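You operate a simulated robot arm through the tools that you are given. There is no shell and no other tool.

You run a simulated robot arm. Do the job below in one go: nothing can be reset, and whatever is moved stays where it is left.

Task
Set the white slide to M, clamp it and stand the M block in the gap.
Fine: loosen the blue star knob first; tighten it before the block goes in.

The check looks at the end state, three seconds after you hand in, the way a careful person would. Anything else that was tipped, shoved, dropped, spilled or broken makes it a failure.

Robot
A 6-joint arm with a four-finger gripper, fixed in place. Base frame: the origin is on the floor under the middle of its stand, x ahead of it, y to its left, z up. Lengths are in mm, angles in degrees, forces in N, time in s.
It reaches about 1012 mm from its shoulder. Its first joint turns from -166.0 to 166.0 degrees. Payload 3.43 kg.
The tool frame sits at the grasp point between the pads (the TCP): z along the fingers, y along the line on which they close. The tips reach 30 mm beyond it. The gripper opens to 120 mm; its body begins 85 mm behind the TCP.
Orientation is that of the tool frame in the base frame, as a unit quaternion [w, x, y, z]. With the fingers straight down and closing along the base's y, the tool's x points along the base's -x, its y along +y and its z along -z.

Tools
- The arm moves only by the tool drive_tool. Its argument "deltas" is a list of rows, each a list of 7 numbers: the shift along the base's x, y, z in mm, then the turn, a rotation vector about the base's x, y, z in degrees, then the finger opening in mm, from 0 to 120. In form: [[x, y, z, rx, ry, rz, gripper], ...]. A call has 1 to 20 rows; each row is the pose to reach, as a shift and turn from the pose commanded when the call began. A row lasts 0.2 s, in which the tool goes at most 50 mm and 8.6 degrees; a call with a longer step from one row to the next is refused whole, and so is a gripper value outside its range. A pose out of reach is approached as far as the arm can. The call stops where the force on the tool passes 70 N (or 10 N more than at its start, if that is more) or the arm is blocked; 0.2 s more then pass. Each finger travels about 136.2 mm/s and halts on what it meets, pressing with about 22 N; the grip force reading is that of the motor and also rises with nothing between the fingers. The clock runs only during rows and for 0.2 s after the last one: add rows that repeat a pose to give the fingers time. The reply holds the time, the measured pose of the TCP, the force on the tool along the base axes, the opening and the grip force, in the units named above and with some noise, with the torque about the TCP (base axes, N m) and any sound that the robot's microphone picked up, and new pictures: "views" is both (left out), scene, wrist or none.
- Cameras (640 x 400 px; columns grow to the right, rows downward): "scene" is fixed at [225.6, 650, 1415.6]; the picture's right is [-0.52, -0.86, 0.00], its down [-0.54, 0.33, -0.78] and it looks along [0.66, -0.40, -0.63] (base axes); focal length 319 px, centre (320, 200). "wrist" rides on the gripper at [71, -17, -121] in the tool frame; the picture's right is [0.23, 0.97, 0.00], its down [-0.81, 0.19, -0.55] and it looks along [-0.54, 0.13, 0.83] (tool axes); focal length 275 px, centre (320, 200). There is no depth. A picture from a camera that has moved, and an enlarged one, comes with that camera's place and axes in the base frame and with its lens. The place of the scene camera against the robot may be out by one fixed shift of up to 12 mm in any direction.
- inspect(camera, box): a new picture of the part [left, top, right, bottom] of that camera's present view, enlarged. No time passes.
- job_done(): hands the job in; it is judged then, once.

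Nothing tells you positions but the pictures and the camera data. Unless the task says otherwise, let go and move clear before handing in.

The tools are called after "Emit:" as name(argument=value, ...) on one line, values as JSON. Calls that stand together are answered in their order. drive_tool: Moves the arm, as the interface text tells. Its arguments: {"type":"object","properties":{"deltas":{"type":"array","items":{"type":"array","items":{"type":"number"}}},"views":{"type":"string","enum":["both","scene","wrist","none"]}},"required":["deltas"]} The other tools are called the same way: inspect (camera, box) takes an enlarged picture of a part of a camera's view; job_done () hands the job in.

At the start:

```text
clock: 0.0
position: [364.3, 426.8, 1165.5]
tool_rot: [0.0, 0.001, 1.0, 0.002]
contact_force: [-0.1, -0.8, 0.5]
wrist_torque: [0.01, -0.05, 0.0]
gripper_width: 119.8
gripper_force: 0.1
```

scene: 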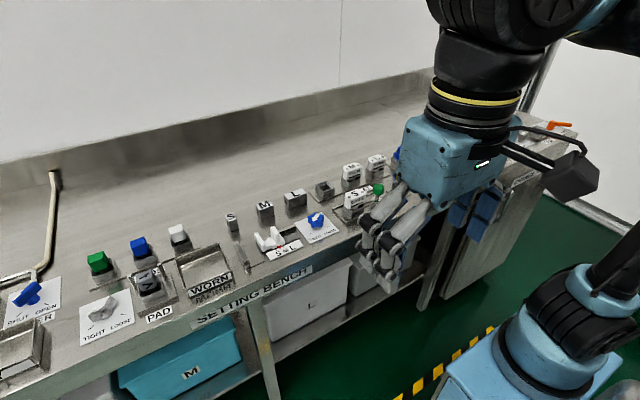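
wrist: 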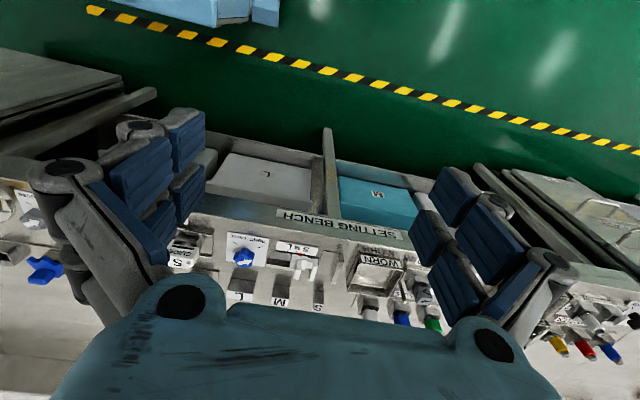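

I see a setting bench with a white slide, a blue star knob on a card marked TIGHT/LOOSE, and blocks S, M, L standing behind. I'll zoom in on both cameras before moving anything.

Emit:
inspect(camera="scene", box=[220, 170, 360, 270])

Emit:
inspect(camera="wrist", box=[160, 200, 440, 340])

Emit:
inspect(camera="scene", box=[0, 200, 240, 350])

Emit:
inspect(camera="scene", box=[300, 130, 420, 230])

```text
4.00 times, centred on (290, 220) of scene
camera zoom: at [225.6, 650.0, 1415.6], right [-0.52, -0.86, 0.0], down [-0.54, 0.33, -0.78], along [0.66, -0.4, -0.63], focal length 1276 px, centre (440, 120)
```

zoom: 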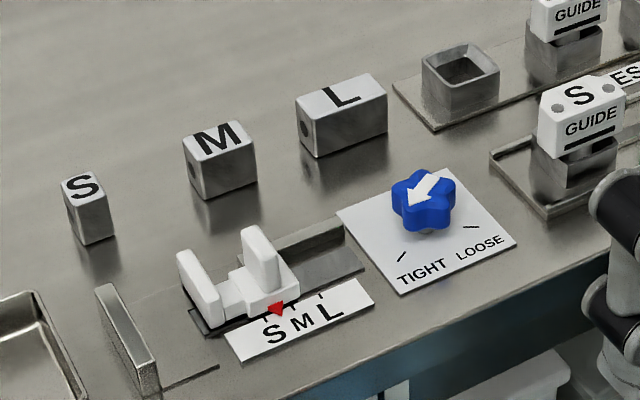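

```text
2.29 times, centred on (300, 270) of wrist
camera zoom: at [292.8, 410.0, 1286.7], right [-0.23, 0.97, 0.0], down [0.81, 0.19, 0.55], along [0.54, 0.13, -0.83], focal length 629 px, centre (366, 40)
```

zoom: 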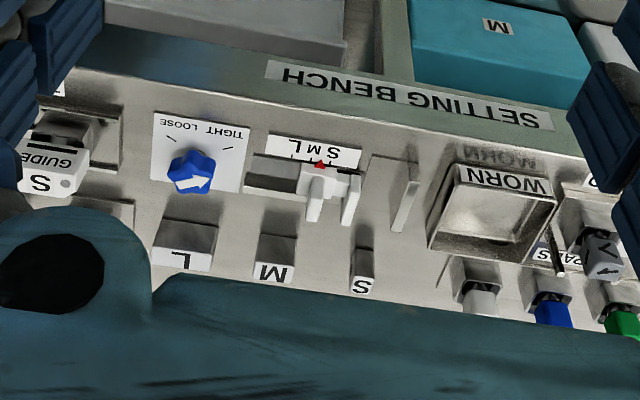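

```text
2.67 times, centred on (120, 275) of scene
camera zoom: at [225.6, 650.0, 1415.6], right [-0.52, -0.86, 0.0], down [-0.54, 0.33, -0.78], along [0.66, -0.4, -0.63], focal length 850 px, centre (853, 0)
```

zoom: 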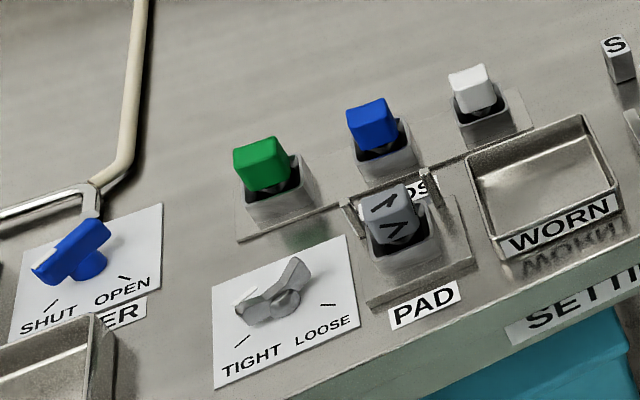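

```text
4.00 times, centred on (360, 180) of scene
camera zoom: at [225.6, 650.0, 1415.6], right [-0.52, -0.86, 0.0], down [-0.54, 0.33, -0.78], along [0.66, -0.4, -0.63], focal length 1276 px, centre (160, 280)
```

zoom: 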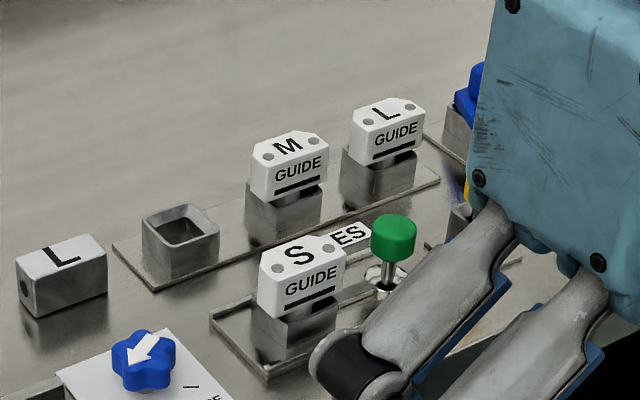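

The bench lies roughly parallel to base y. I put the slide pointer near (712, 467, 860), the knob top near (736, 353, 874) and the M block top near (834, 448, 895). I'll move over that area, staying high, to look closer.

Emit:
drive_tool(deltas=[[40, 0, 0, 0, 0, 0, 120], [80, 0, 0, 0, 0, 0, 120], [120, 0, 0, 0, 0, 0, 120], [160, 0, 0, 0, 0, 0, 120], [200, 0, 0, 0, 0, 0, 120], [240, 0, -20, 0, 0, 0, 120], [280, 0, -40, 0, 0, 0, 120], [310, 0, -60, 0, 0, 0, 120], [310, 0, -60, 0, 0, 0, 120]])

```text
clock: 2.0
position: [659.8, 426.7, 1107.7]
tool_rot: [0.007, 0.0, 1.0, 0.001]
contact_force: [0.3, -0.8, 0.0]
wrist_torque: [0.02, 0.03, 0.04]
gripper_width: 120.0
gripper_force: 0.0
camera wrist: at [587.2, 409.4, 1228.1], right [-0.23, 0.97, 0.0], down [0.8, 0.19, 0.56], along [0.55, 0.13, -0.83], focal length 275 px, centre (320, 200)
```

scene: 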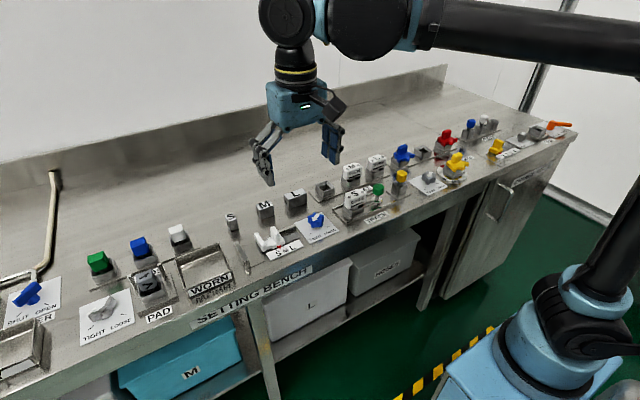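
wrist: 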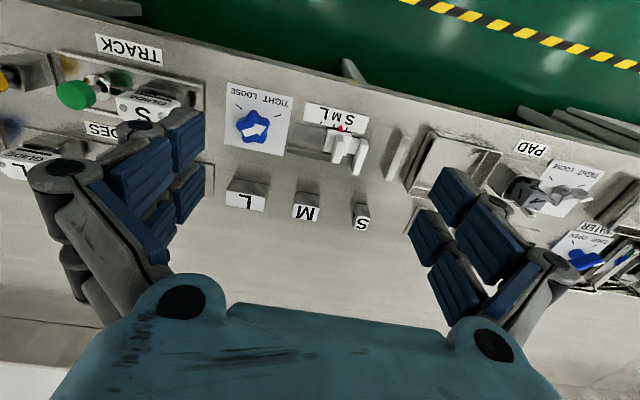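

The pose reads about 14 mm short of the commanded x. I'll hold still to see whether that's lag, and zoom in on the knob and slide.

Emit:
drive_tool(deltas=[[0, 0, 0, 0, 0, 0, 120], [0, 0, 0, 0, 0, 0, 120], [0, 0, 0, 0, 0, 0, 120]], views="none")

Emit:
inspect(camera="wrist", box=[210, 70, 410, 195])

Emit:
inspect(camera="wrist", box=[280, 90, 400, 165])

Emit:
inspect(camera="scene", box=[240, 210, 340, 272])

```text
clock: 2.8
position: [658.5, 426.7, 1109.0]
tool_rot: [0.006, 0.0, 1.0, 0.001]
contact_force: [0.1, 0.2, 0.2]
wrist_torque: [-0.03, 0.01, 0.01]
gripper_width: 120.1
gripper_force: 0.0
```

```text
3.20 times, centred on (310, 132) of wrist
camera zoom: at [587.0, 409.5, 1228.2], right [-0.23, 0.97, 0.0], down [0.8, 0.19, 0.56], along [0.55, 0.13, -0.83], focal length 881 px, centre (352, 416)
```

zoom: 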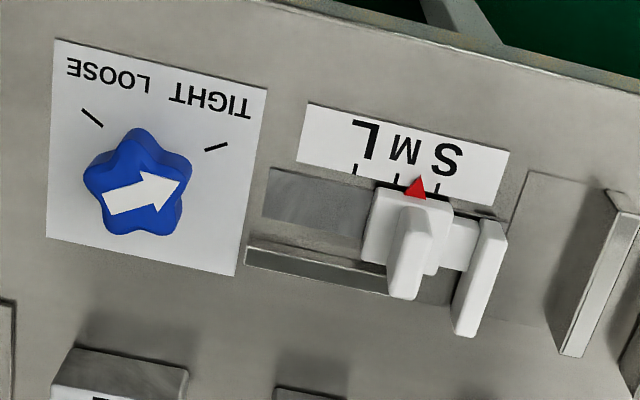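

```text
5.33 times, centred on (340, 128) of wrist
camera zoom: at [587.0, 409.5, 1228.2], right [-0.23, 0.97, 0.0], down [0.8, 0.19, 0.56], along [0.55, 0.13, -0.83], focal length 1468 px, centre (213, 587)
```

zoom: 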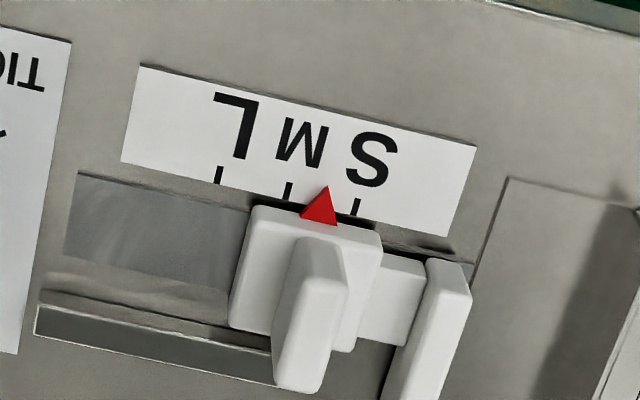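

```text
6.40 times, centred on (290, 241) of scene
camera zoom: at [225.6, 650.0, 1415.6], right [-0.52, -0.86, 0.0], down [-0.54, 0.33, -0.78], along [0.66, -0.4, -0.63], focal length 2041 px, centre (512, -62)
```

zoom: 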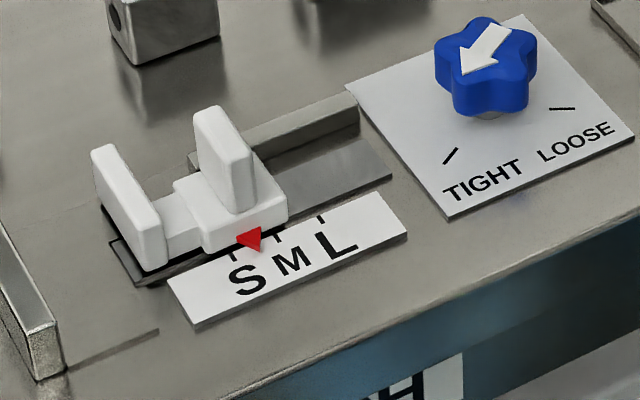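

The knob arrow points at the TIGHT side, and the slide pointer sits between S and M. I'll lower above the knob to sharpen these numbers and to check how reach behaves at lower heights.

Emit:
drive_tool(deltas=[[0, -25, -35, 0, 0, 0, 120], [20, -50, -70, 0, 0, 0, 120], [40, -74, -105, 0, 0, 0, 120], [40, -74, -105, 0, 0, 0, 120], [40, -74, -105, 0, 0, 0, 120]])

```text
clock: 4.0
position: [700.9, 353.3, 1005.1]
tool_rot: [0.006, 0.0, 1.0, 0.001]
contact_force: [-0.3, -0.3, 0.7]
wrist_torque: [0.0, 0.0, 0.03]
gripper_width: 120.0
gripper_force: 0.0
camera wrist: at [628.0, 335.0, 1125.7], right [-0.23, 0.97, 0.0], down [0.8, 0.19, 0.56], along [0.55, 0.13, -0.83], focal length 275 px, centre (320, 200)
```

scene: 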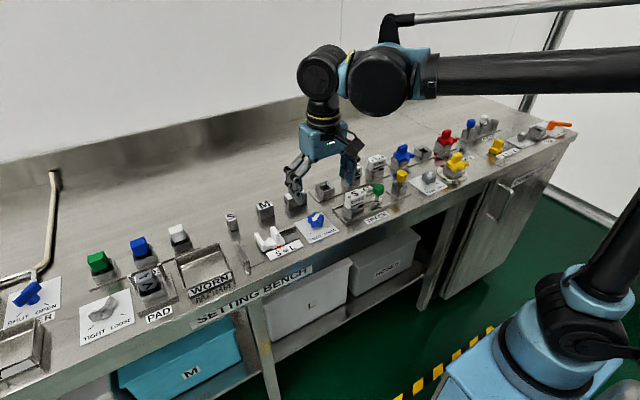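
wrist: 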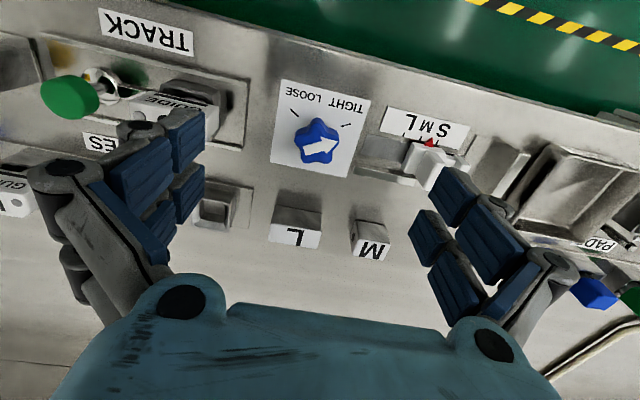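

The arm tracks the deltas with a constant offset of about -13 mm in x, so I'll steer by the measured pose. Next I'll zoom in on the knob, slide, blocks and fingers.

Emit:
inspect(camera="wrist", box=[270, 75, 390, 150])

Emit:
inspect(camera="wrist", box=[340, 90, 500, 190])

Emit:
inspect(camera="scene", box=[270, 100, 390, 175])

Emit:
inspect(camera="wrist", box=[20, 80, 260, 330])

```text
5.33 times, centred on (330, 112) of wrist
camera zoom: at [628.0, 335.0, 1125.7], right [-0.23, 0.97, 0.0], down [0.8, 0.19, 0.56], along [0.55, 0.13, -0.83], focal length 1468 px, centre (267, 667)
```

zoom: 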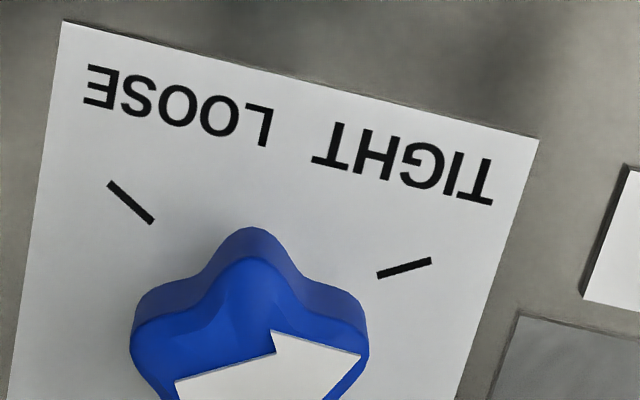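

```text
4.00 times, centred on (420, 140) of wrist
camera zoom: at [628.0, 335.0, 1125.7], right [-0.23, 0.97, 0.0], down [0.8, 0.19, 0.56], along [0.55, 0.13, -0.83], focal length 1101 px, centre (-80, 440)
```

zoom: 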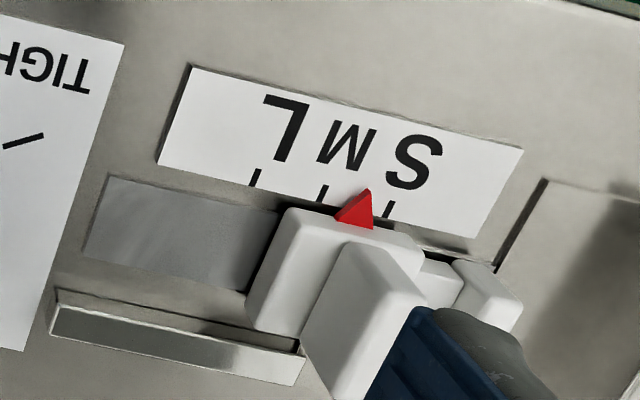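

```text
5.33 times, centred on (330, 138) of scene
camera zoom: at [225.6, 650.0, 1415.6], right [-0.52, -0.86, 0.0], down [-0.54, 0.33, -0.78], along [0.66, -0.4, -0.63], focal length 1701 px, centre (267, 533)
```

zoom: 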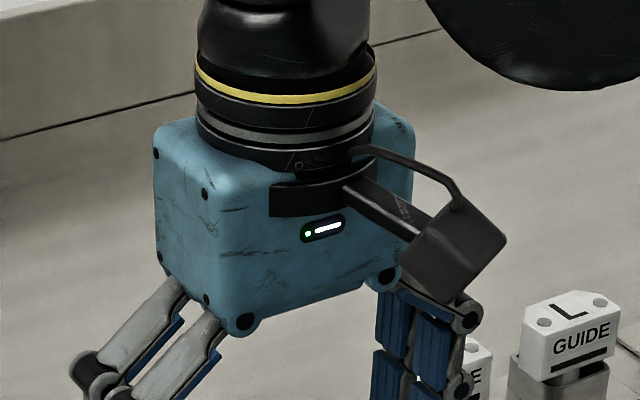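

```text
1.60 times, centred on (140, 205) of wrist
camera zoom: at [628.0, 335.0, 1125.7], right [-0.23, 0.97, 0.0], down [0.8, 0.19, 0.56], along [0.55, 0.13, -0.83], focal length 440 px, centre (608, 192)
```

zoom: 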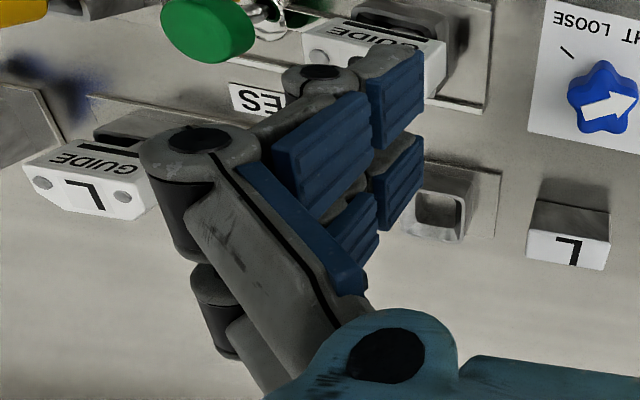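

I want the gripper's finger geometry in the current pose, so I'll enlarge it in the scene view.

Emit:
inspect(camera="scene", box=[270, 130, 400, 211])

Emit:
inspect(camera="wrist", box=[270, 120, 430, 270])

```text
4.92 times, centred on (335, 170) of scene
camera zoom: at [225.6, 650.0, 1415.6], right [-0.52, -0.86, 0.0], down [-0.54, 0.33, -0.78], along [0.66, -0.4, -0.63], focal length 1570 px, centre (246, 345)
```

zoom: 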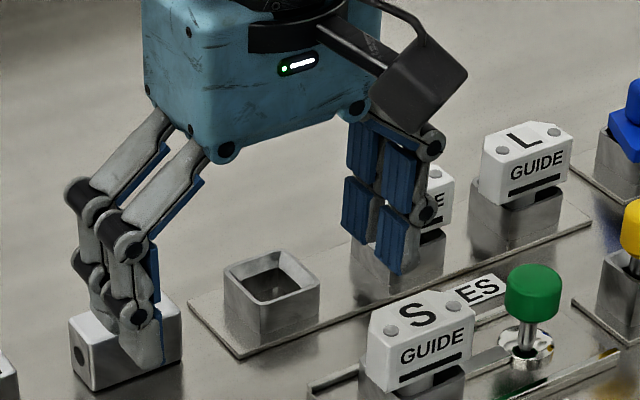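

```text
2.67 times, centred on (350, 195) of wrist
camera zoom: at [628.0, 335.0, 1125.7], right [-0.23, 0.97, 0.0], down [0.8, 0.19, 0.56], along [0.55, 0.13, -0.83], focal length 734 px, centre (240, 213)
```

zoom: 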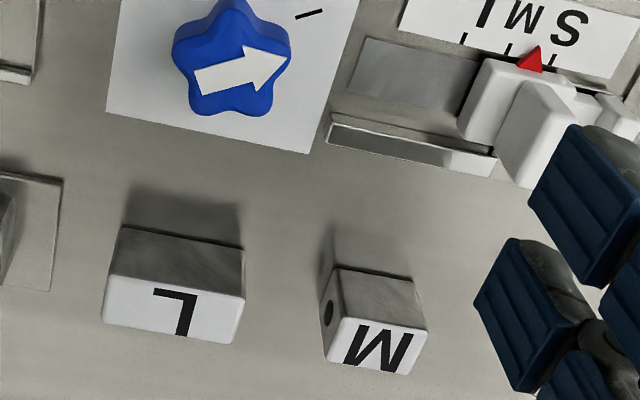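

The finger tips look like they rise as the gripper opens. I'll close to 60 mm up here in free air to see how the tips move.

Emit:
drive_tool(deltas=[[0, 0, 0, 0, 0, 0, 60], [0, 0, 0, 0, 0, 0, 60], [0, 0, 0, 0, 0, 0, 60]])

Emit:
inspect(camera="scene", box=[270, 130, 400, 211])

Emit:
inspect(camera="wrist", box=[200, 70, 440, 220])

```text
clock: 4.8
position: [700.7, 352.8, 1005.7]
tool_rot: [0.006, -0.001, 1.0, 0.001]
contact_force: [0.5, -0.1, 0.8]
wrist_torque: [-0.01, 0.02, 0.01]
gripper_width: 60.1
gripper_force: 0.1
camera wrist: at [628.0, 335.1, 1125.8], right [-0.23, 0.97, 0.0], down [0.8, 0.19, 0.56], along [0.55, 0.13, -0.83], focal length 275 px, centre (320, 200)
```

scene: 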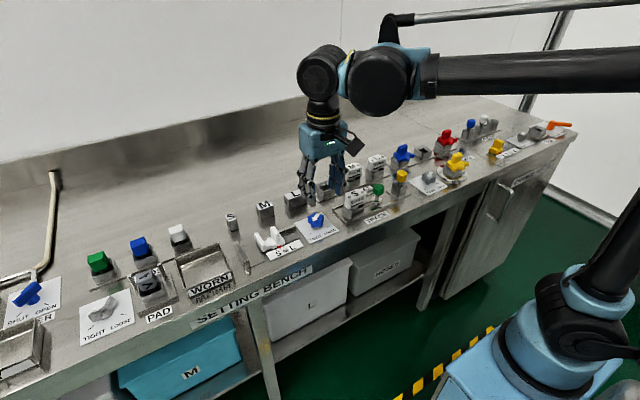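
wrist: 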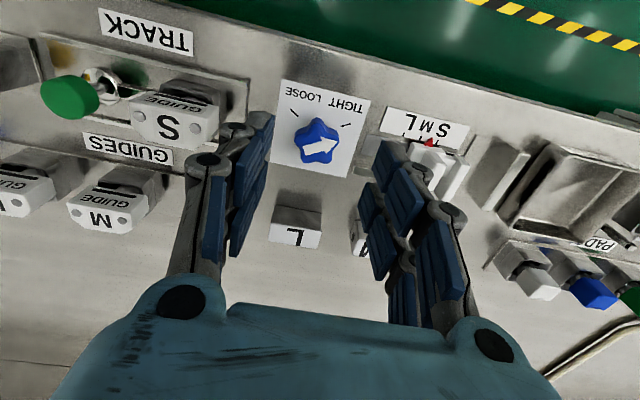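

```text
4.92 times, centred on (335, 170) of scene
camera zoom: at [225.6, 650.0, 1415.6], right [-0.52, -0.86, 0.0], down [-0.54, 0.33, -0.78], along [0.66, -0.4, -0.63], focal length 1570 px, centre (246, 345)
```

zoom: 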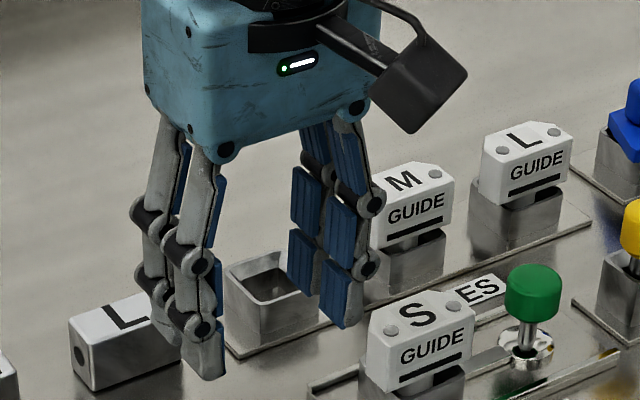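

```text
2.67 times, centred on (320, 145) of wrist
camera zoom: at [628.0, 335.1, 1125.8], right [-0.23, 0.97, 0.0], down [0.8, 0.19, 0.56], along [0.55, 0.13, -0.83], focal length 734 px, centre (320, 347)
```

zoom: 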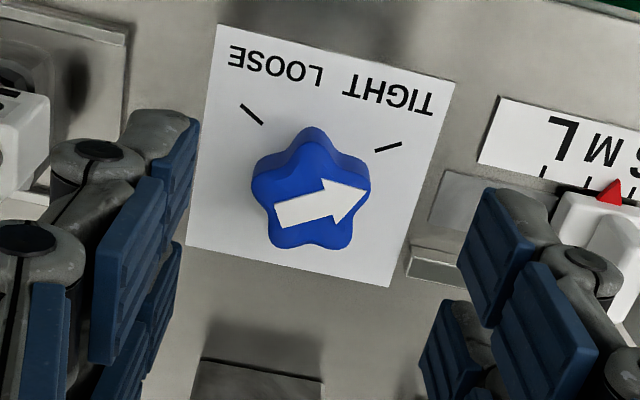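

Measured from three wrist views: the card is at z≈866 and the knob centre at about (724.6, 354.8) with its top at ≈895. The TIGHT and LOOSE ticks are at ≈120° and 240°, so loosening is a +120° turn. The M tick is at y≈456.7 and the pointer at y≈465. I'll move above the knob with the tool yawed -42°, which lines up with a lobe.

Emit:
drive_tool(deltas=[[5, 0, 0, 0, 0, -8.4, 66], [10, 0, -10, 0, 0, -16.8, 66], [15, 0, -20, 0, 0, -25.2, 66], [20, 0, -30, 0, 0, -33.6, 66], [24, 2, -40, 0, 0, -42, 66], [24, 2, -46, 0, 0, -42, 66], [24, 2, -46, 0, 0, -42, 66]])

Emit:
inspect(camera="wrist", box=[200, 50, 440, 200])

```text
clock: 6.4
position: [723.0, 355.3, 959.6]
tool_rot: [0.006, 0.359, 0.933, -0.002]
contact_force: [-0.6, 0.0, 0.7]
wrist_torque: [-0.01, 0.0, 0.01]
gripper_width: 66.0
gripper_force: 0.0
camera wrist: at [658.8, 391.3, 1078.1], right [0.48, 0.88, 0.0], down [0.73, -0.4, 0.56], along [0.49, -0.27, -0.83], focal length 275 px, centre (320, 200)
```

scene: 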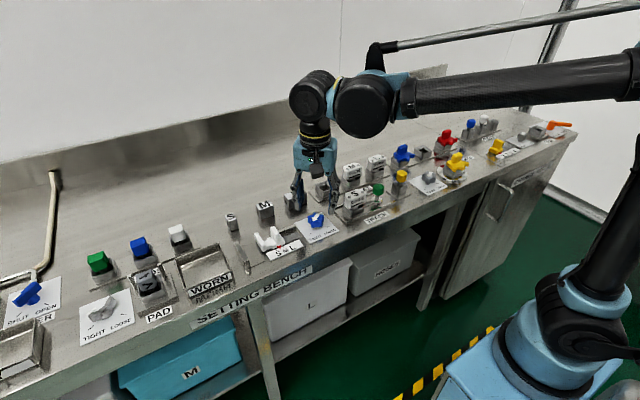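
wrist: 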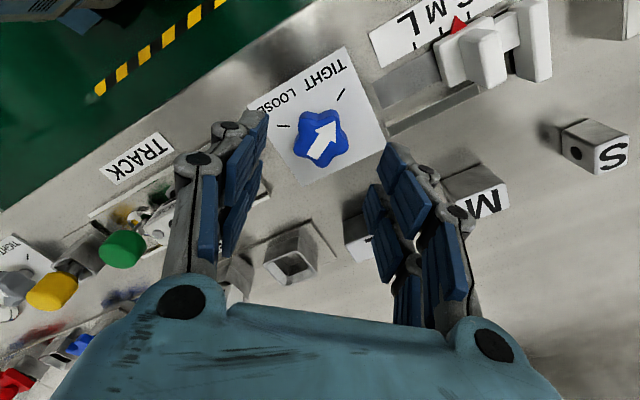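

```text
2.67 times, centred on (320, 125) of wrist
camera zoom: at [658.8, 391.3, 1078.1], right [0.48, 0.88, 0.0], down [0.73, -0.4, 0.56], along [0.49, -0.27, -0.83], focal length 734 px, centre (320, 400)
```

zoom: 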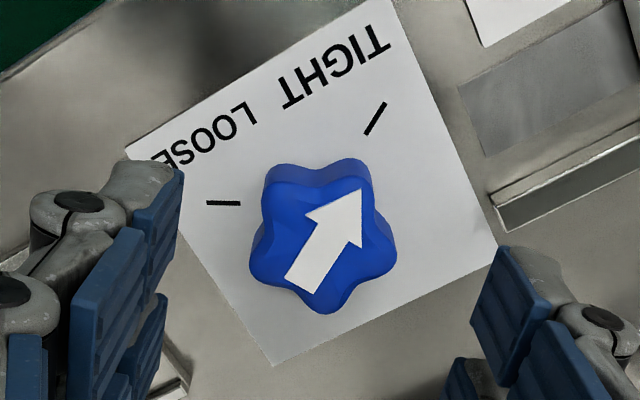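

The star lobes line up as expected, but at this yaw one finger would come close to the slide's rail. Yaw -78° is also lobe-aligned and keeps the fingers clear, so I'll turn there before descending.

Emit:
drive_tool(deltas=[[0, 0, 0, 0, 0, -7.2, 66], [0, 0, 0, 0, 0, -14.4, 66], [0, 0, 0, 0, 0, -21.6, 66], [0, 0, 0, 0, 0, -28.8, 66], [0, 0, 0, 0, 0, -36, 66], [0, 0, -15, 0, 0, -36, 66], [0, 0, -20, 0, 0, -36, 66], [0, 0, -20, 0, 0, -36, 66]])

Emit:
inspect(camera="wrist", box=[200, 50, 440, 200])

Emit:
inspect(camera="scene", box=[250, 150, 370, 250])

```text
clock: 8.2
position: [724.9, 355.0, 938.6]
tool_rot: [0.005, 0.629, 0.777, -0.004]
contact_force: [0.9, -0.5, 0.3]
wrist_torque: [-0.01, 0.03, 0.02]
gripper_width: 65.9
gripper_force: 0.1
camera wrist: at [692.8, 422.4, 1057.9], right [0.9, 0.43, 0.0], down [0.35, -0.75, 0.56], along [0.24, -0.51, -0.83], focal length 275 px, centre (320, 200)
```

scene: 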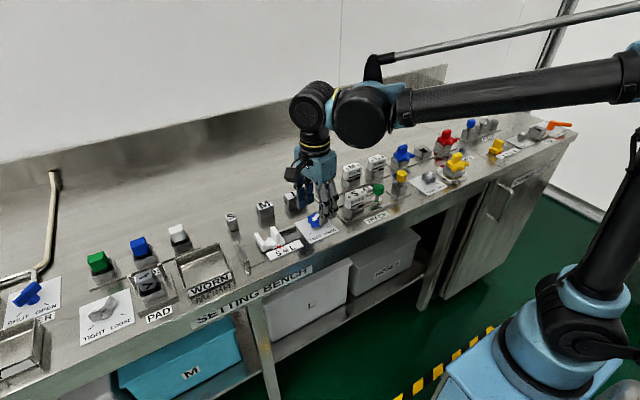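
wrist: 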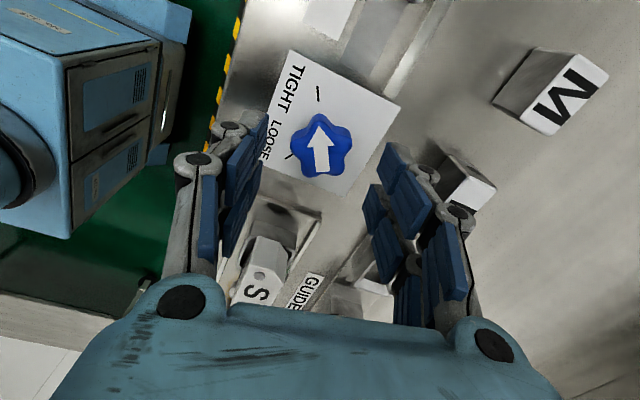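

```text
2.67 times, centred on (320, 125) of wrist
camera zoom: at [692.8, 422.4, 1057.9], right [0.9, 0.43, 0.0], down [0.35, -0.75, 0.56], along [0.24, -0.51, -0.83], focal length 734 px, centre (320, 400)
```

zoom: 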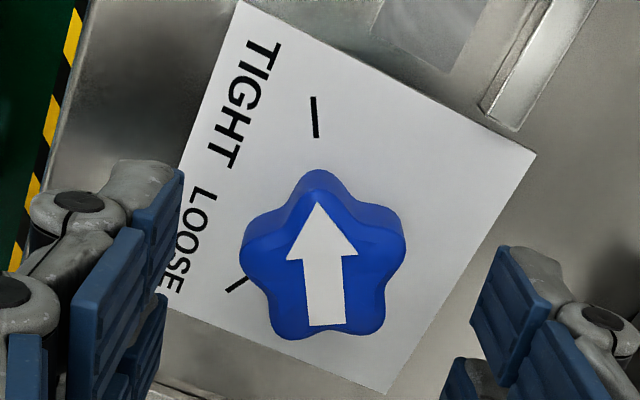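

```text
4.00 times, centred on (310, 200) of scene
camera zoom: at [225.6, 650.0, 1415.6], right [-0.52, -0.86, 0.0], down [-0.54, 0.33, -0.78], along [0.66, -0.4, -0.63], focal length 1276 px, centre (360, 200)
```

zoom: 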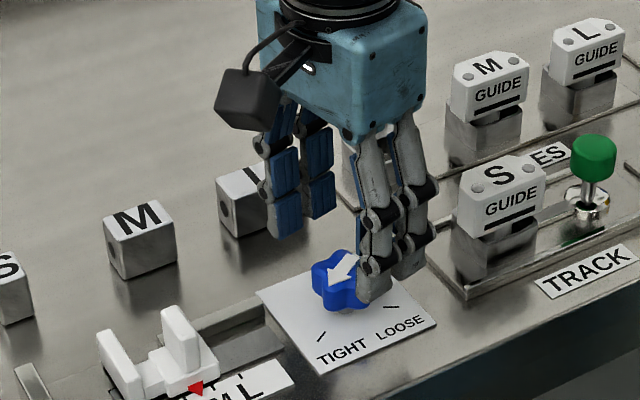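

The knob is centred under the gripper within about 1 mm and the lobes are lined up. I'll descend with a watch on force and then close on the knob.

Emit:
drive_tool(deltas=[[1, 0.5, -12, 0, 0, 0, 66], [1, 0.5, -24, 0, 0, 0, 66], [1, 0.5, -33, 0, 0, 0, 66], [1, 0.5, -33, 0, 0, 0, 66]])

Emit:
inspect(camera="scene", box=[250, 150, 370, 250])

Emit:
inspect(camera="wrist", box=[200, 50, 440, 200])

```text
clock: 9.2
position: [726.3, 355.6, 904.9]
tool_rot: [0.004, 0.63, 0.777, -0.003]
contact_force: [-0.5, -0.2, 0.7]
wrist_torque: [0.01, 0.01, 0.0]
gripper_width: 66.1
gripper_force: 0.0
camera wrist: at [693.2, 423.0, 1024.6], right [0.9, 0.43, 0.0], down [0.35, -0.75, 0.56], along [0.24, -0.51, -0.83], focal length 275 px, centre (320, 200)
```

scene: 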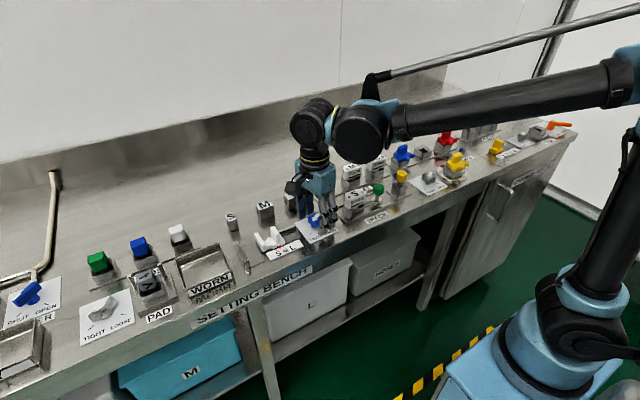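
wrist: 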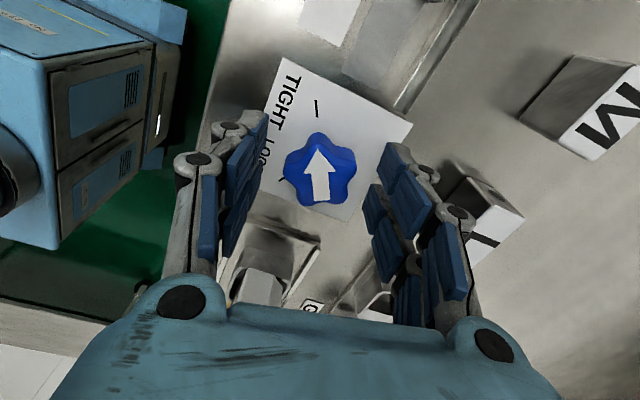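

```text
4.00 times, centred on (310, 200) of scene
camera zoom: at [225.6, 650.0, 1415.6], right [-0.52, -0.86, 0.0], down [-0.54, 0.33, -0.78], along [0.66, -0.4, -0.63], focal length 1276 px, centre (360, 200)
```

zoom: 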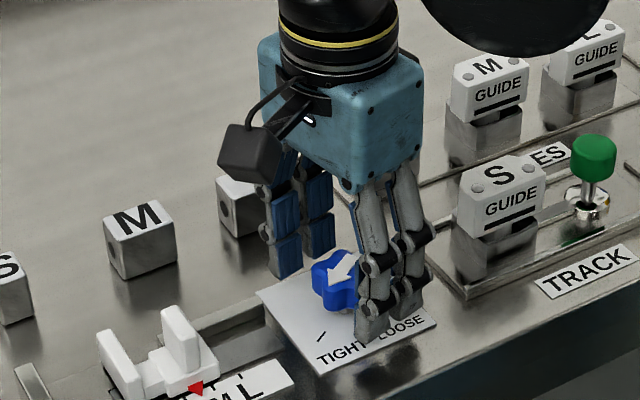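

```text
2.67 times, centred on (320, 125) of wrist
camera zoom: at [693.2, 423.0, 1024.6], right [0.9, 0.43, 0.0], down [0.35, -0.75, 0.56], along [0.24, -0.51, -0.83], focal length 734 px, centre (320, 400)
```

zoom: 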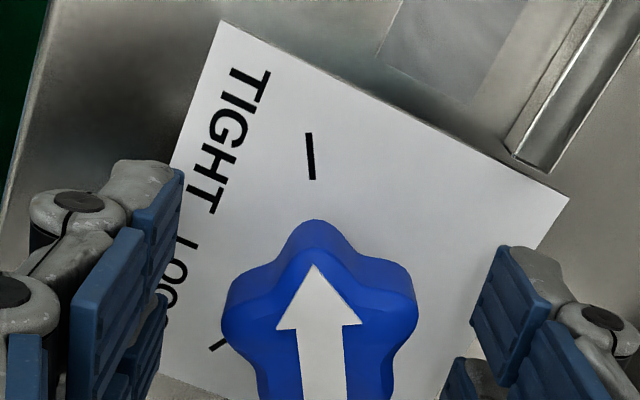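

There's no contact and the tips are down beside the knob. I'll close on it now.

Emit:
drive_tool(deltas=[[0, 0, 0, 0, 0, 0, 50], [0, 0, 0, 0, 0, 0, 42], [0, 0, 0, 0, 0, 0, 34], [0, 0, 0, 0, 0, 0, 30], [0, 0, 0, 0, 0, 0, 30]])

Emit:
inspect(camera="wrist", box=[200, 50, 440, 250])

```text
clock: 10.4
position: [725.7, 355.8, 904.8]
tool_rot: [0.004, 0.629, 0.777, -0.004]
contact_force: [7.8, 2.3, 3.4]
wrist_torque: [-0.1, -0.3, 0.01]
gripper_width: 35.5
gripper_force: 45.7
camera wrist: at [693.5, 423.1, 1024.8], right [0.9, 0.43, 0.0], down [0.35, -0.75, 0.56], along [0.24, -0.51, -0.83], focal length 275 px, centre (320, 200)
```

scene: 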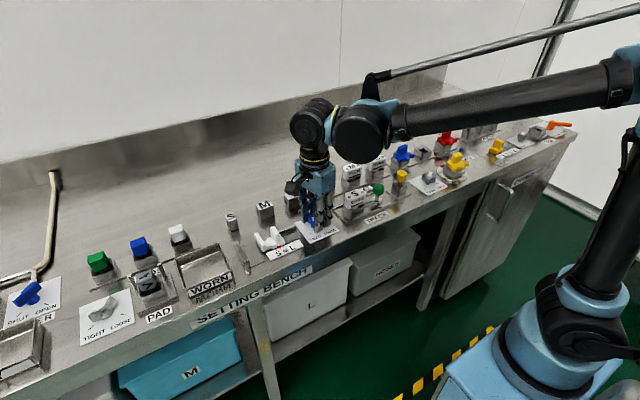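
wrist: 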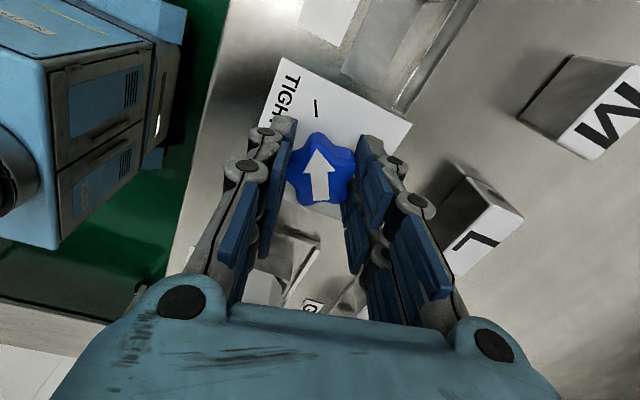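

```text
2.00 times, centred on (320, 150) of wrist
camera zoom: at [693.5, 423.1, 1024.8], right [0.9, 0.43, 0.0], down [0.35, -0.75, 0.56], along [0.24, -0.51, -0.83], focal length 551 px, centre (320, 300)
```

zoom: 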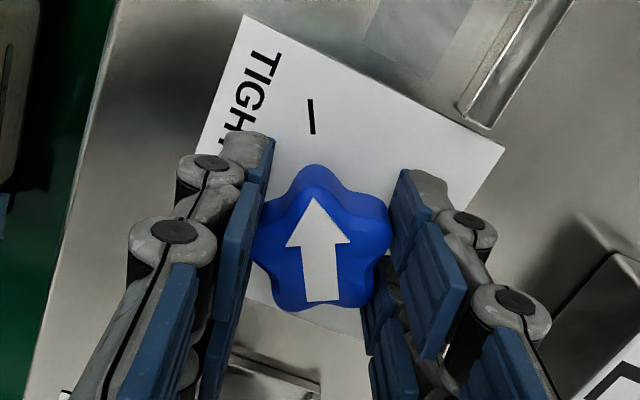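

The knob is gripped at 35.5 mm. I'll rotate +40° first and check torque and position.

Emit:
drive_tool(deltas=[[0, 0, 0, 0, 0, 6, 30], [0, 0, 0, 0, 0, 13, 30], [0, 0, 0, 0, 0, 20, 30], [0, 0, 0, 0, 0, 27, 30], [0, 0, 0, 0, 0, 34, 30], [0, 0, 0, 0, 0, 40, 30], [0, 0, 0, 0, 0, 40, 30]])

Emit:
inspect(camera="wrist", box=[200, 50, 440, 250])

```text
clock: 12.0
position: [724.5, 356.4, 903.1]
tool_rot: [0.006, 0.326, 0.945, -0.002]
contact_force: [10.3, -11.4, -20.9]
wrist_torque: [-0.76, -0.91, 0.02]
gripper_width: 35.3
gripper_force: 45.0
camera wrist: at [657.2, 386.5, 1024.9], right [0.42, 0.91, 0.0], down [0.75, -0.34, 0.56], along [0.51, -0.24, -0.83], focal length 275 px, centre (320, 200)
```

scene: 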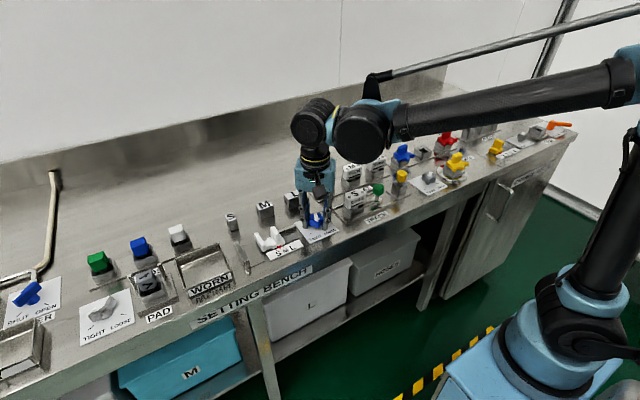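
wrist: 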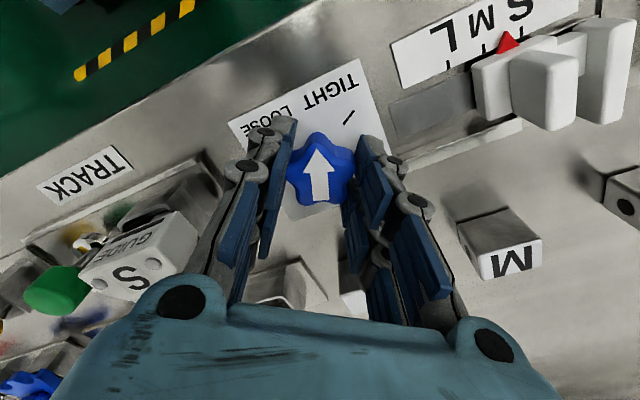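

```text
2.00 times, centred on (320, 150) of wrist
camera zoom: at [657.2, 386.5, 1024.9], right [0.42, 0.91, 0.0], down [0.75, -0.34, 0.56], along [0.51, -0.24, -0.83], focal length 551 px, centre (320, 300)
```

zoom: 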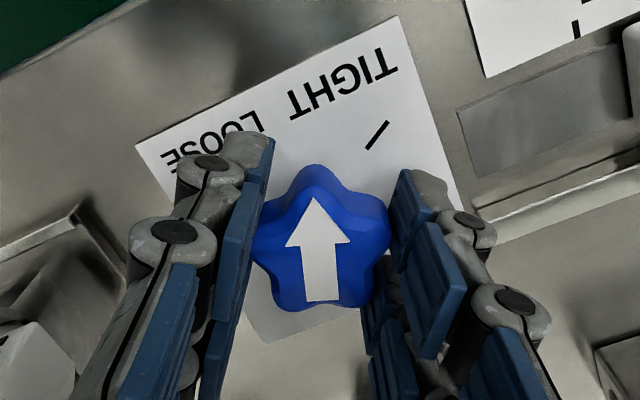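

The knob turns with the gripper, with some side and vertical load from arm offsets. I'll continue another 40° with small corrections to relieve that.

Emit:
drive_tool(deltas=[[1, -1, -1, 0, 0, 6, 30], [1.5, -1, -2, 0, 0, 13, 30], [1.5, -1, -2, 0, 0, 20, 30], [1.5, -1, -2, 0, 0, 27, 30], [1.5, -1, -2, 0, 0, 34, 30], [1.5, -1, -2, 0, 0, 40, 30], [1.5, -1, -2, 0, 0, 40, 30]])

Emit:
inspect(camera="wrist", box=[200, 50, 440, 250])

```text
clock: 13.6
position: [724.1, 354.9, 904.4]
tool_rot: [0.006, -0.018, 1.0, 0.001]
contact_force: [-5.8, 8.5, 38.1]
wrist_torque: [0.34, 0.18, 0.02]
gripper_width: 35.6
gripper_force: 44.7
camera wrist: at [652.6, 334.8, 1024.6], right [-0.27, 0.96, 0.0], down [0.8, 0.22, 0.56], along [0.54, 0.15, -0.83], focal length 275 px, centre (320, 200)
```

scene: 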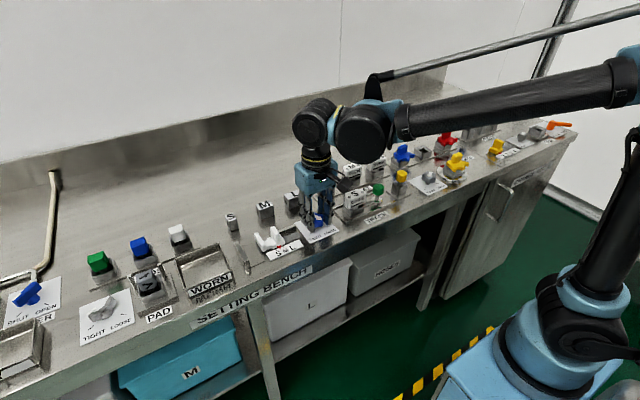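
wrist: 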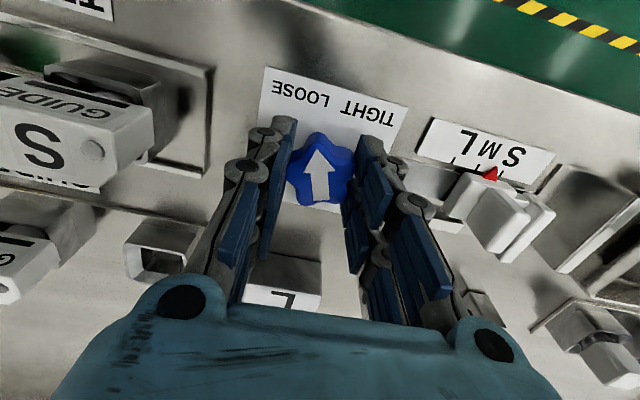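

```text
2.00 times, centred on (320, 150) of wrist
camera zoom: at [652.6, 334.8, 1024.6], right [-0.27, 0.96, 0.0], down [0.8, 0.22, 0.56], along [0.54, 0.15, -0.83], focal length 551 px, centre (320, 300)
```

zoom: 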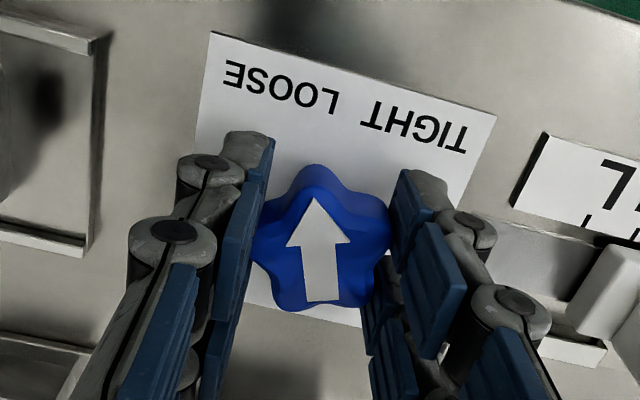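

Vertical load is now +38 N, pressing down, as the knob seems to rise a little when loosened. I'll raise the command slightly and finish the last 40°.

Emit:
drive_tool(deltas=[[0, 0, 2, 0, 0, 0, 30], [0, 0, 2, 0, 0, 7, 30], [0, 0, 2.5, 0, 0, 14, 30], [0, 0, 2.5, 0, 0, 21, 30], [0, 0, 2.5, 0, 0, 28, 30], [0, 0, 2.5, 0, 0, 28, 30]], views="wrist")

Emit:
inspect(camera="wrist", box=[200, 50, 440, 250])

```text
clock: 15.0
position: [724.8, 354.7, 906.4]
tool_rot: [0.005, -0.259, 0.966, 0.003]
contact_force: [-34.2, -7.1, -41.0]
wrist_torque: [-0.22, 0.83, 0.01]
gripper_width: 35.6
gripper_force: 45.0
camera wrist: at [671.3, 303.4, 1025.9], right [-0.69, 0.73, 0.0], down [0.6, 0.57, 0.56], along [0.41, 0.39, -0.83], focal length 275 px, centre (320, 200)
```

wrist: 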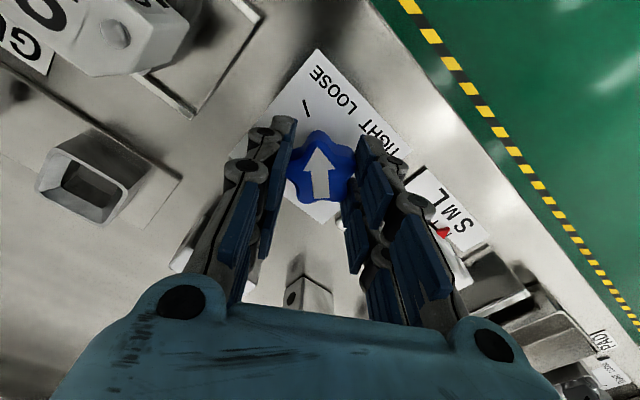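

```text
2.00 times, centred on (320, 150) of wrist
camera zoom: at [671.3, 303.4, 1025.9], right [-0.69, 0.73, 0.0], down [0.6, 0.57, 0.56], along [0.41, 0.39, -0.83], focal length 551 px, centre (320, 300)
```

zoom: 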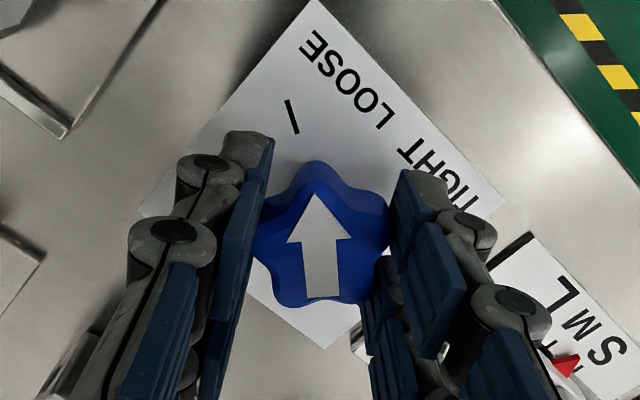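

The arrow is about 12° short of LOOSE. I'll ease the vertical and x load and finish the turn.

Emit:
drive_tool(deltas=[[-1, -0.3, -1.2, 0, 0, 0, 30], [-1, -0.3, -1.2, 0, 0, 6, 30], [-1, -0.3, -1.2, 0, 0, 12, 30], [-1, -0.3, -1.2, 0, 0, 12, 30]], views="wrist")

Emit:
inspect(camera="wrist", box=[200, 50, 440, 250])

```text
clock: 16.0
position: [725.3, 354.5, 906.4]
tool_rot: [0.005, -0.358, 0.934, 0.004]
contact_force: [-10.7, 0.6, 2.2]
wrist_torque: [-0.29, 0.43, 0.0]
gripper_width: 35.4
gripper_force: 45.3
camera wrist: at [682.7, 293.1, 1025.8], right [-0.82, 0.57, 0.0], down [0.47, 0.68, 0.56], along [0.32, 0.46, -0.83], focal length 275 px, centre (320, 200)
```

wrist: 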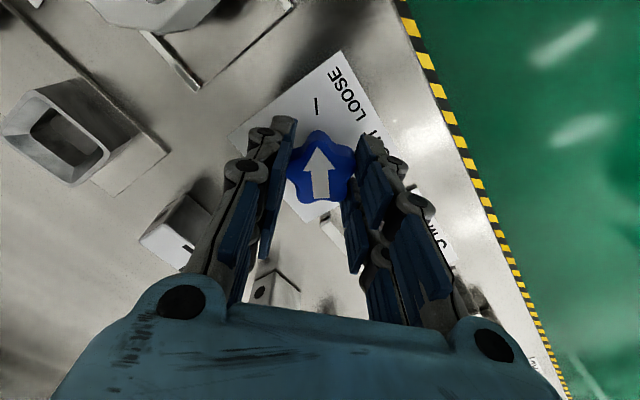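

```text
2.00 times, centred on (320, 150) of wrist
camera zoom: at [682.7, 293.1, 1025.8], right [-0.82, 0.57, 0.0], down [0.47, 0.68, 0.56], along [0.32, 0.46, -0.83], focal length 551 px, centre (320, 300)
```

zoom: 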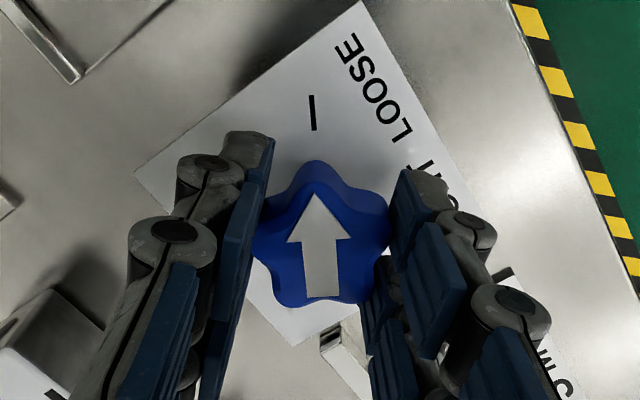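

The arrow now lies along the LOOSE tick, just as it did along TIGHT at the start. I'll release, lift straight up and then look at the slide.

Emit:
drive_tool(deltas=[[0, 0, 0, 0, 0, 0, 45], [0, 0, 0, 0, 0, 0, 66], [0, 0, 0, 0, 0, 0, 66], [0, 0, 15, 0, 0, 0, 66], [0, 0, 40, 0, 0, 0, 66], [0, 0, 75, 0, 0, 0, 66], [0, 0, 90, 0, 0, 0, 66], [0, 0, 90, 0, 0, 0, 66]])

Emit:
inspect(camera="scene", box=[240, 180, 360, 270])

```text
clock: 17.8
position: [724.5, 354.9, 995.7]
tool_rot: [0.005, -0.358, 0.934, 0.003]
contact_force: [-0.4, 0.0, 0.0]
wrist_torque: [-0.03, 0.03, 0.02]
gripper_width: 66.0
gripper_force: 0.0
camera wrist: at [682.4, 293.6, 1115.3], right [-0.82, 0.57, 0.0], down [0.47, 0.68, 0.56], along [0.32, 0.46, -0.83], focal length 275 px, centre (320, 200)
```

scene: 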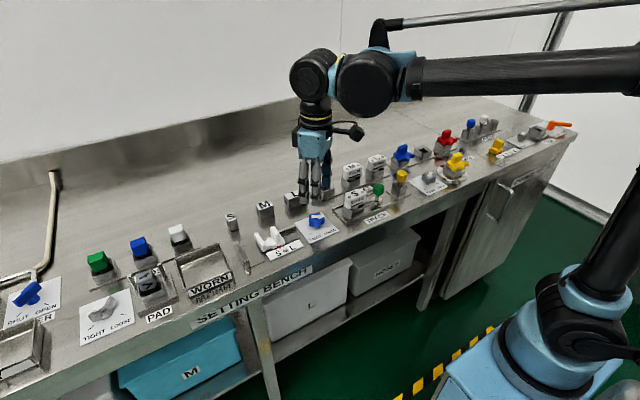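
wrist: 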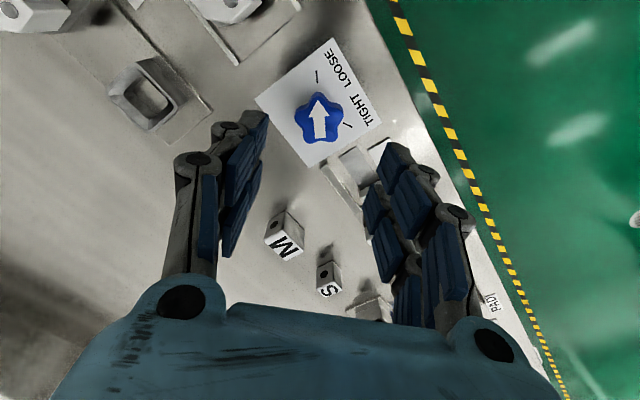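

```text
4.44 times, centred on (300, 225) of scene
camera zoom: at [225.6, 650.0, 1415.6], right [-0.52, -0.86, 0.0], down [-0.54, 0.33, -0.78], along [0.66, -0.4, -0.63], focal length 1418 px, centre (409, 89)
```

zoom: 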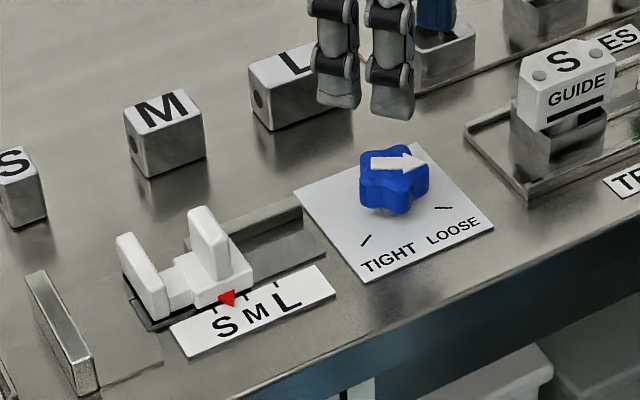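

The knob now reads LOOSE. I'll move above the slide with yaw 0 and an open gripper to measure it.

Emit:
drive_tool(deltas=[[0, 20, 0, 0, 0, -8.4, 80], [0, 50, 0, 0, 0, -16.8, 100], [0, 80, 0, 0, 0, -25.2, 120], [0, 100, 0, 0, 0, -33.6, 120], [-5, 115, 0, 0, 0, -42, 120], [-5, 115, 0, 0, 0, -42, 120], [-5, 115, 0, 0, 0, -42, 120]])

Emit:
inspect(camera="wrist", box=[240, 60, 420, 180])

Emit:
inspect(camera="wrist", box=[260, 80, 360, 142])

```text
clock: 19.4
position: [720.7, 470.2, 995.1]
tool_rot: [0.006, 0.001, 1.0, 0.001]
contact_force: [-0.1, -0.3, 0.1]
wrist_torque: [0.0, -0.01, 0.0]
gripper_width: 119.9
gripper_force: 0.2
camera wrist: at [647.0, 453.1, 1114.6], right [-0.23, 0.97, 0.0], down [0.8, 0.19, 0.56], along [0.55, 0.13, -0.83], focal length 275 px, centre (320, 200)
```

scene: 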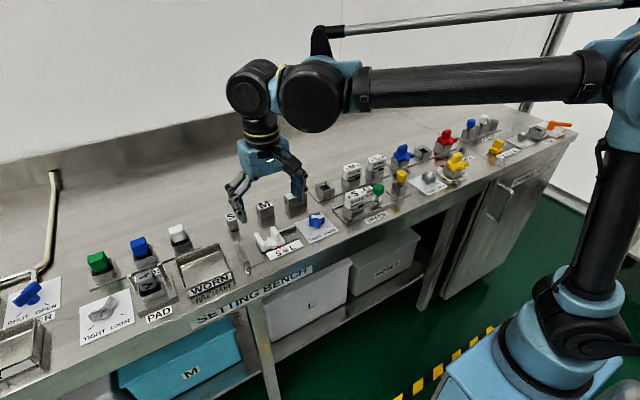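
wrist: 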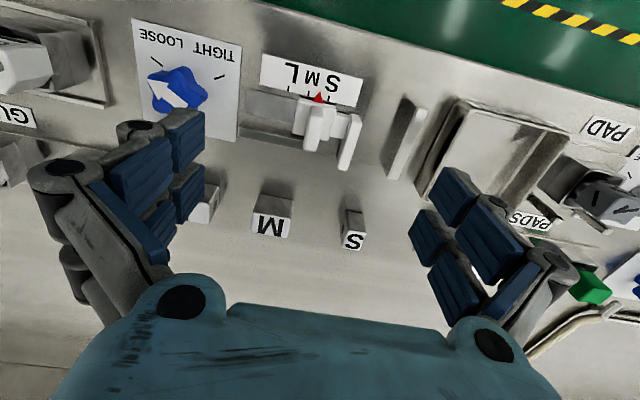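

```text
3.33 times, centred on (330, 120) of wrist
camera zoom: at [647.0, 453.1, 1114.6], right [-0.23, 0.97, 0.0], down [0.8, 0.19, 0.56], along [0.55, 0.13, -0.83], focal length 918 px, centre (287, 467)
```

zoom: 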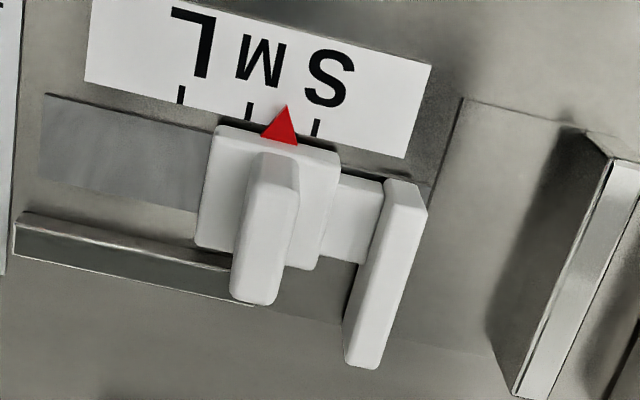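

```text
6.40 times, centred on (310, 111) of wrist
camera zoom: at [647.0, 453.1, 1114.6], right [-0.23, 0.97, 0.0], down [0.8, 0.19, 0.56], along [0.55, 0.13, -0.83], focal length 1762 px, centre (384, 770)
```

zoom: 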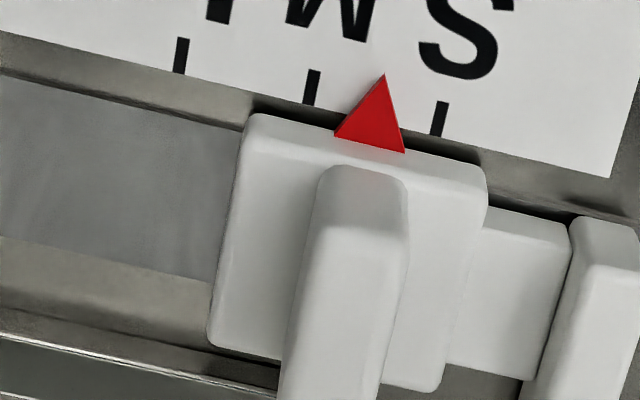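

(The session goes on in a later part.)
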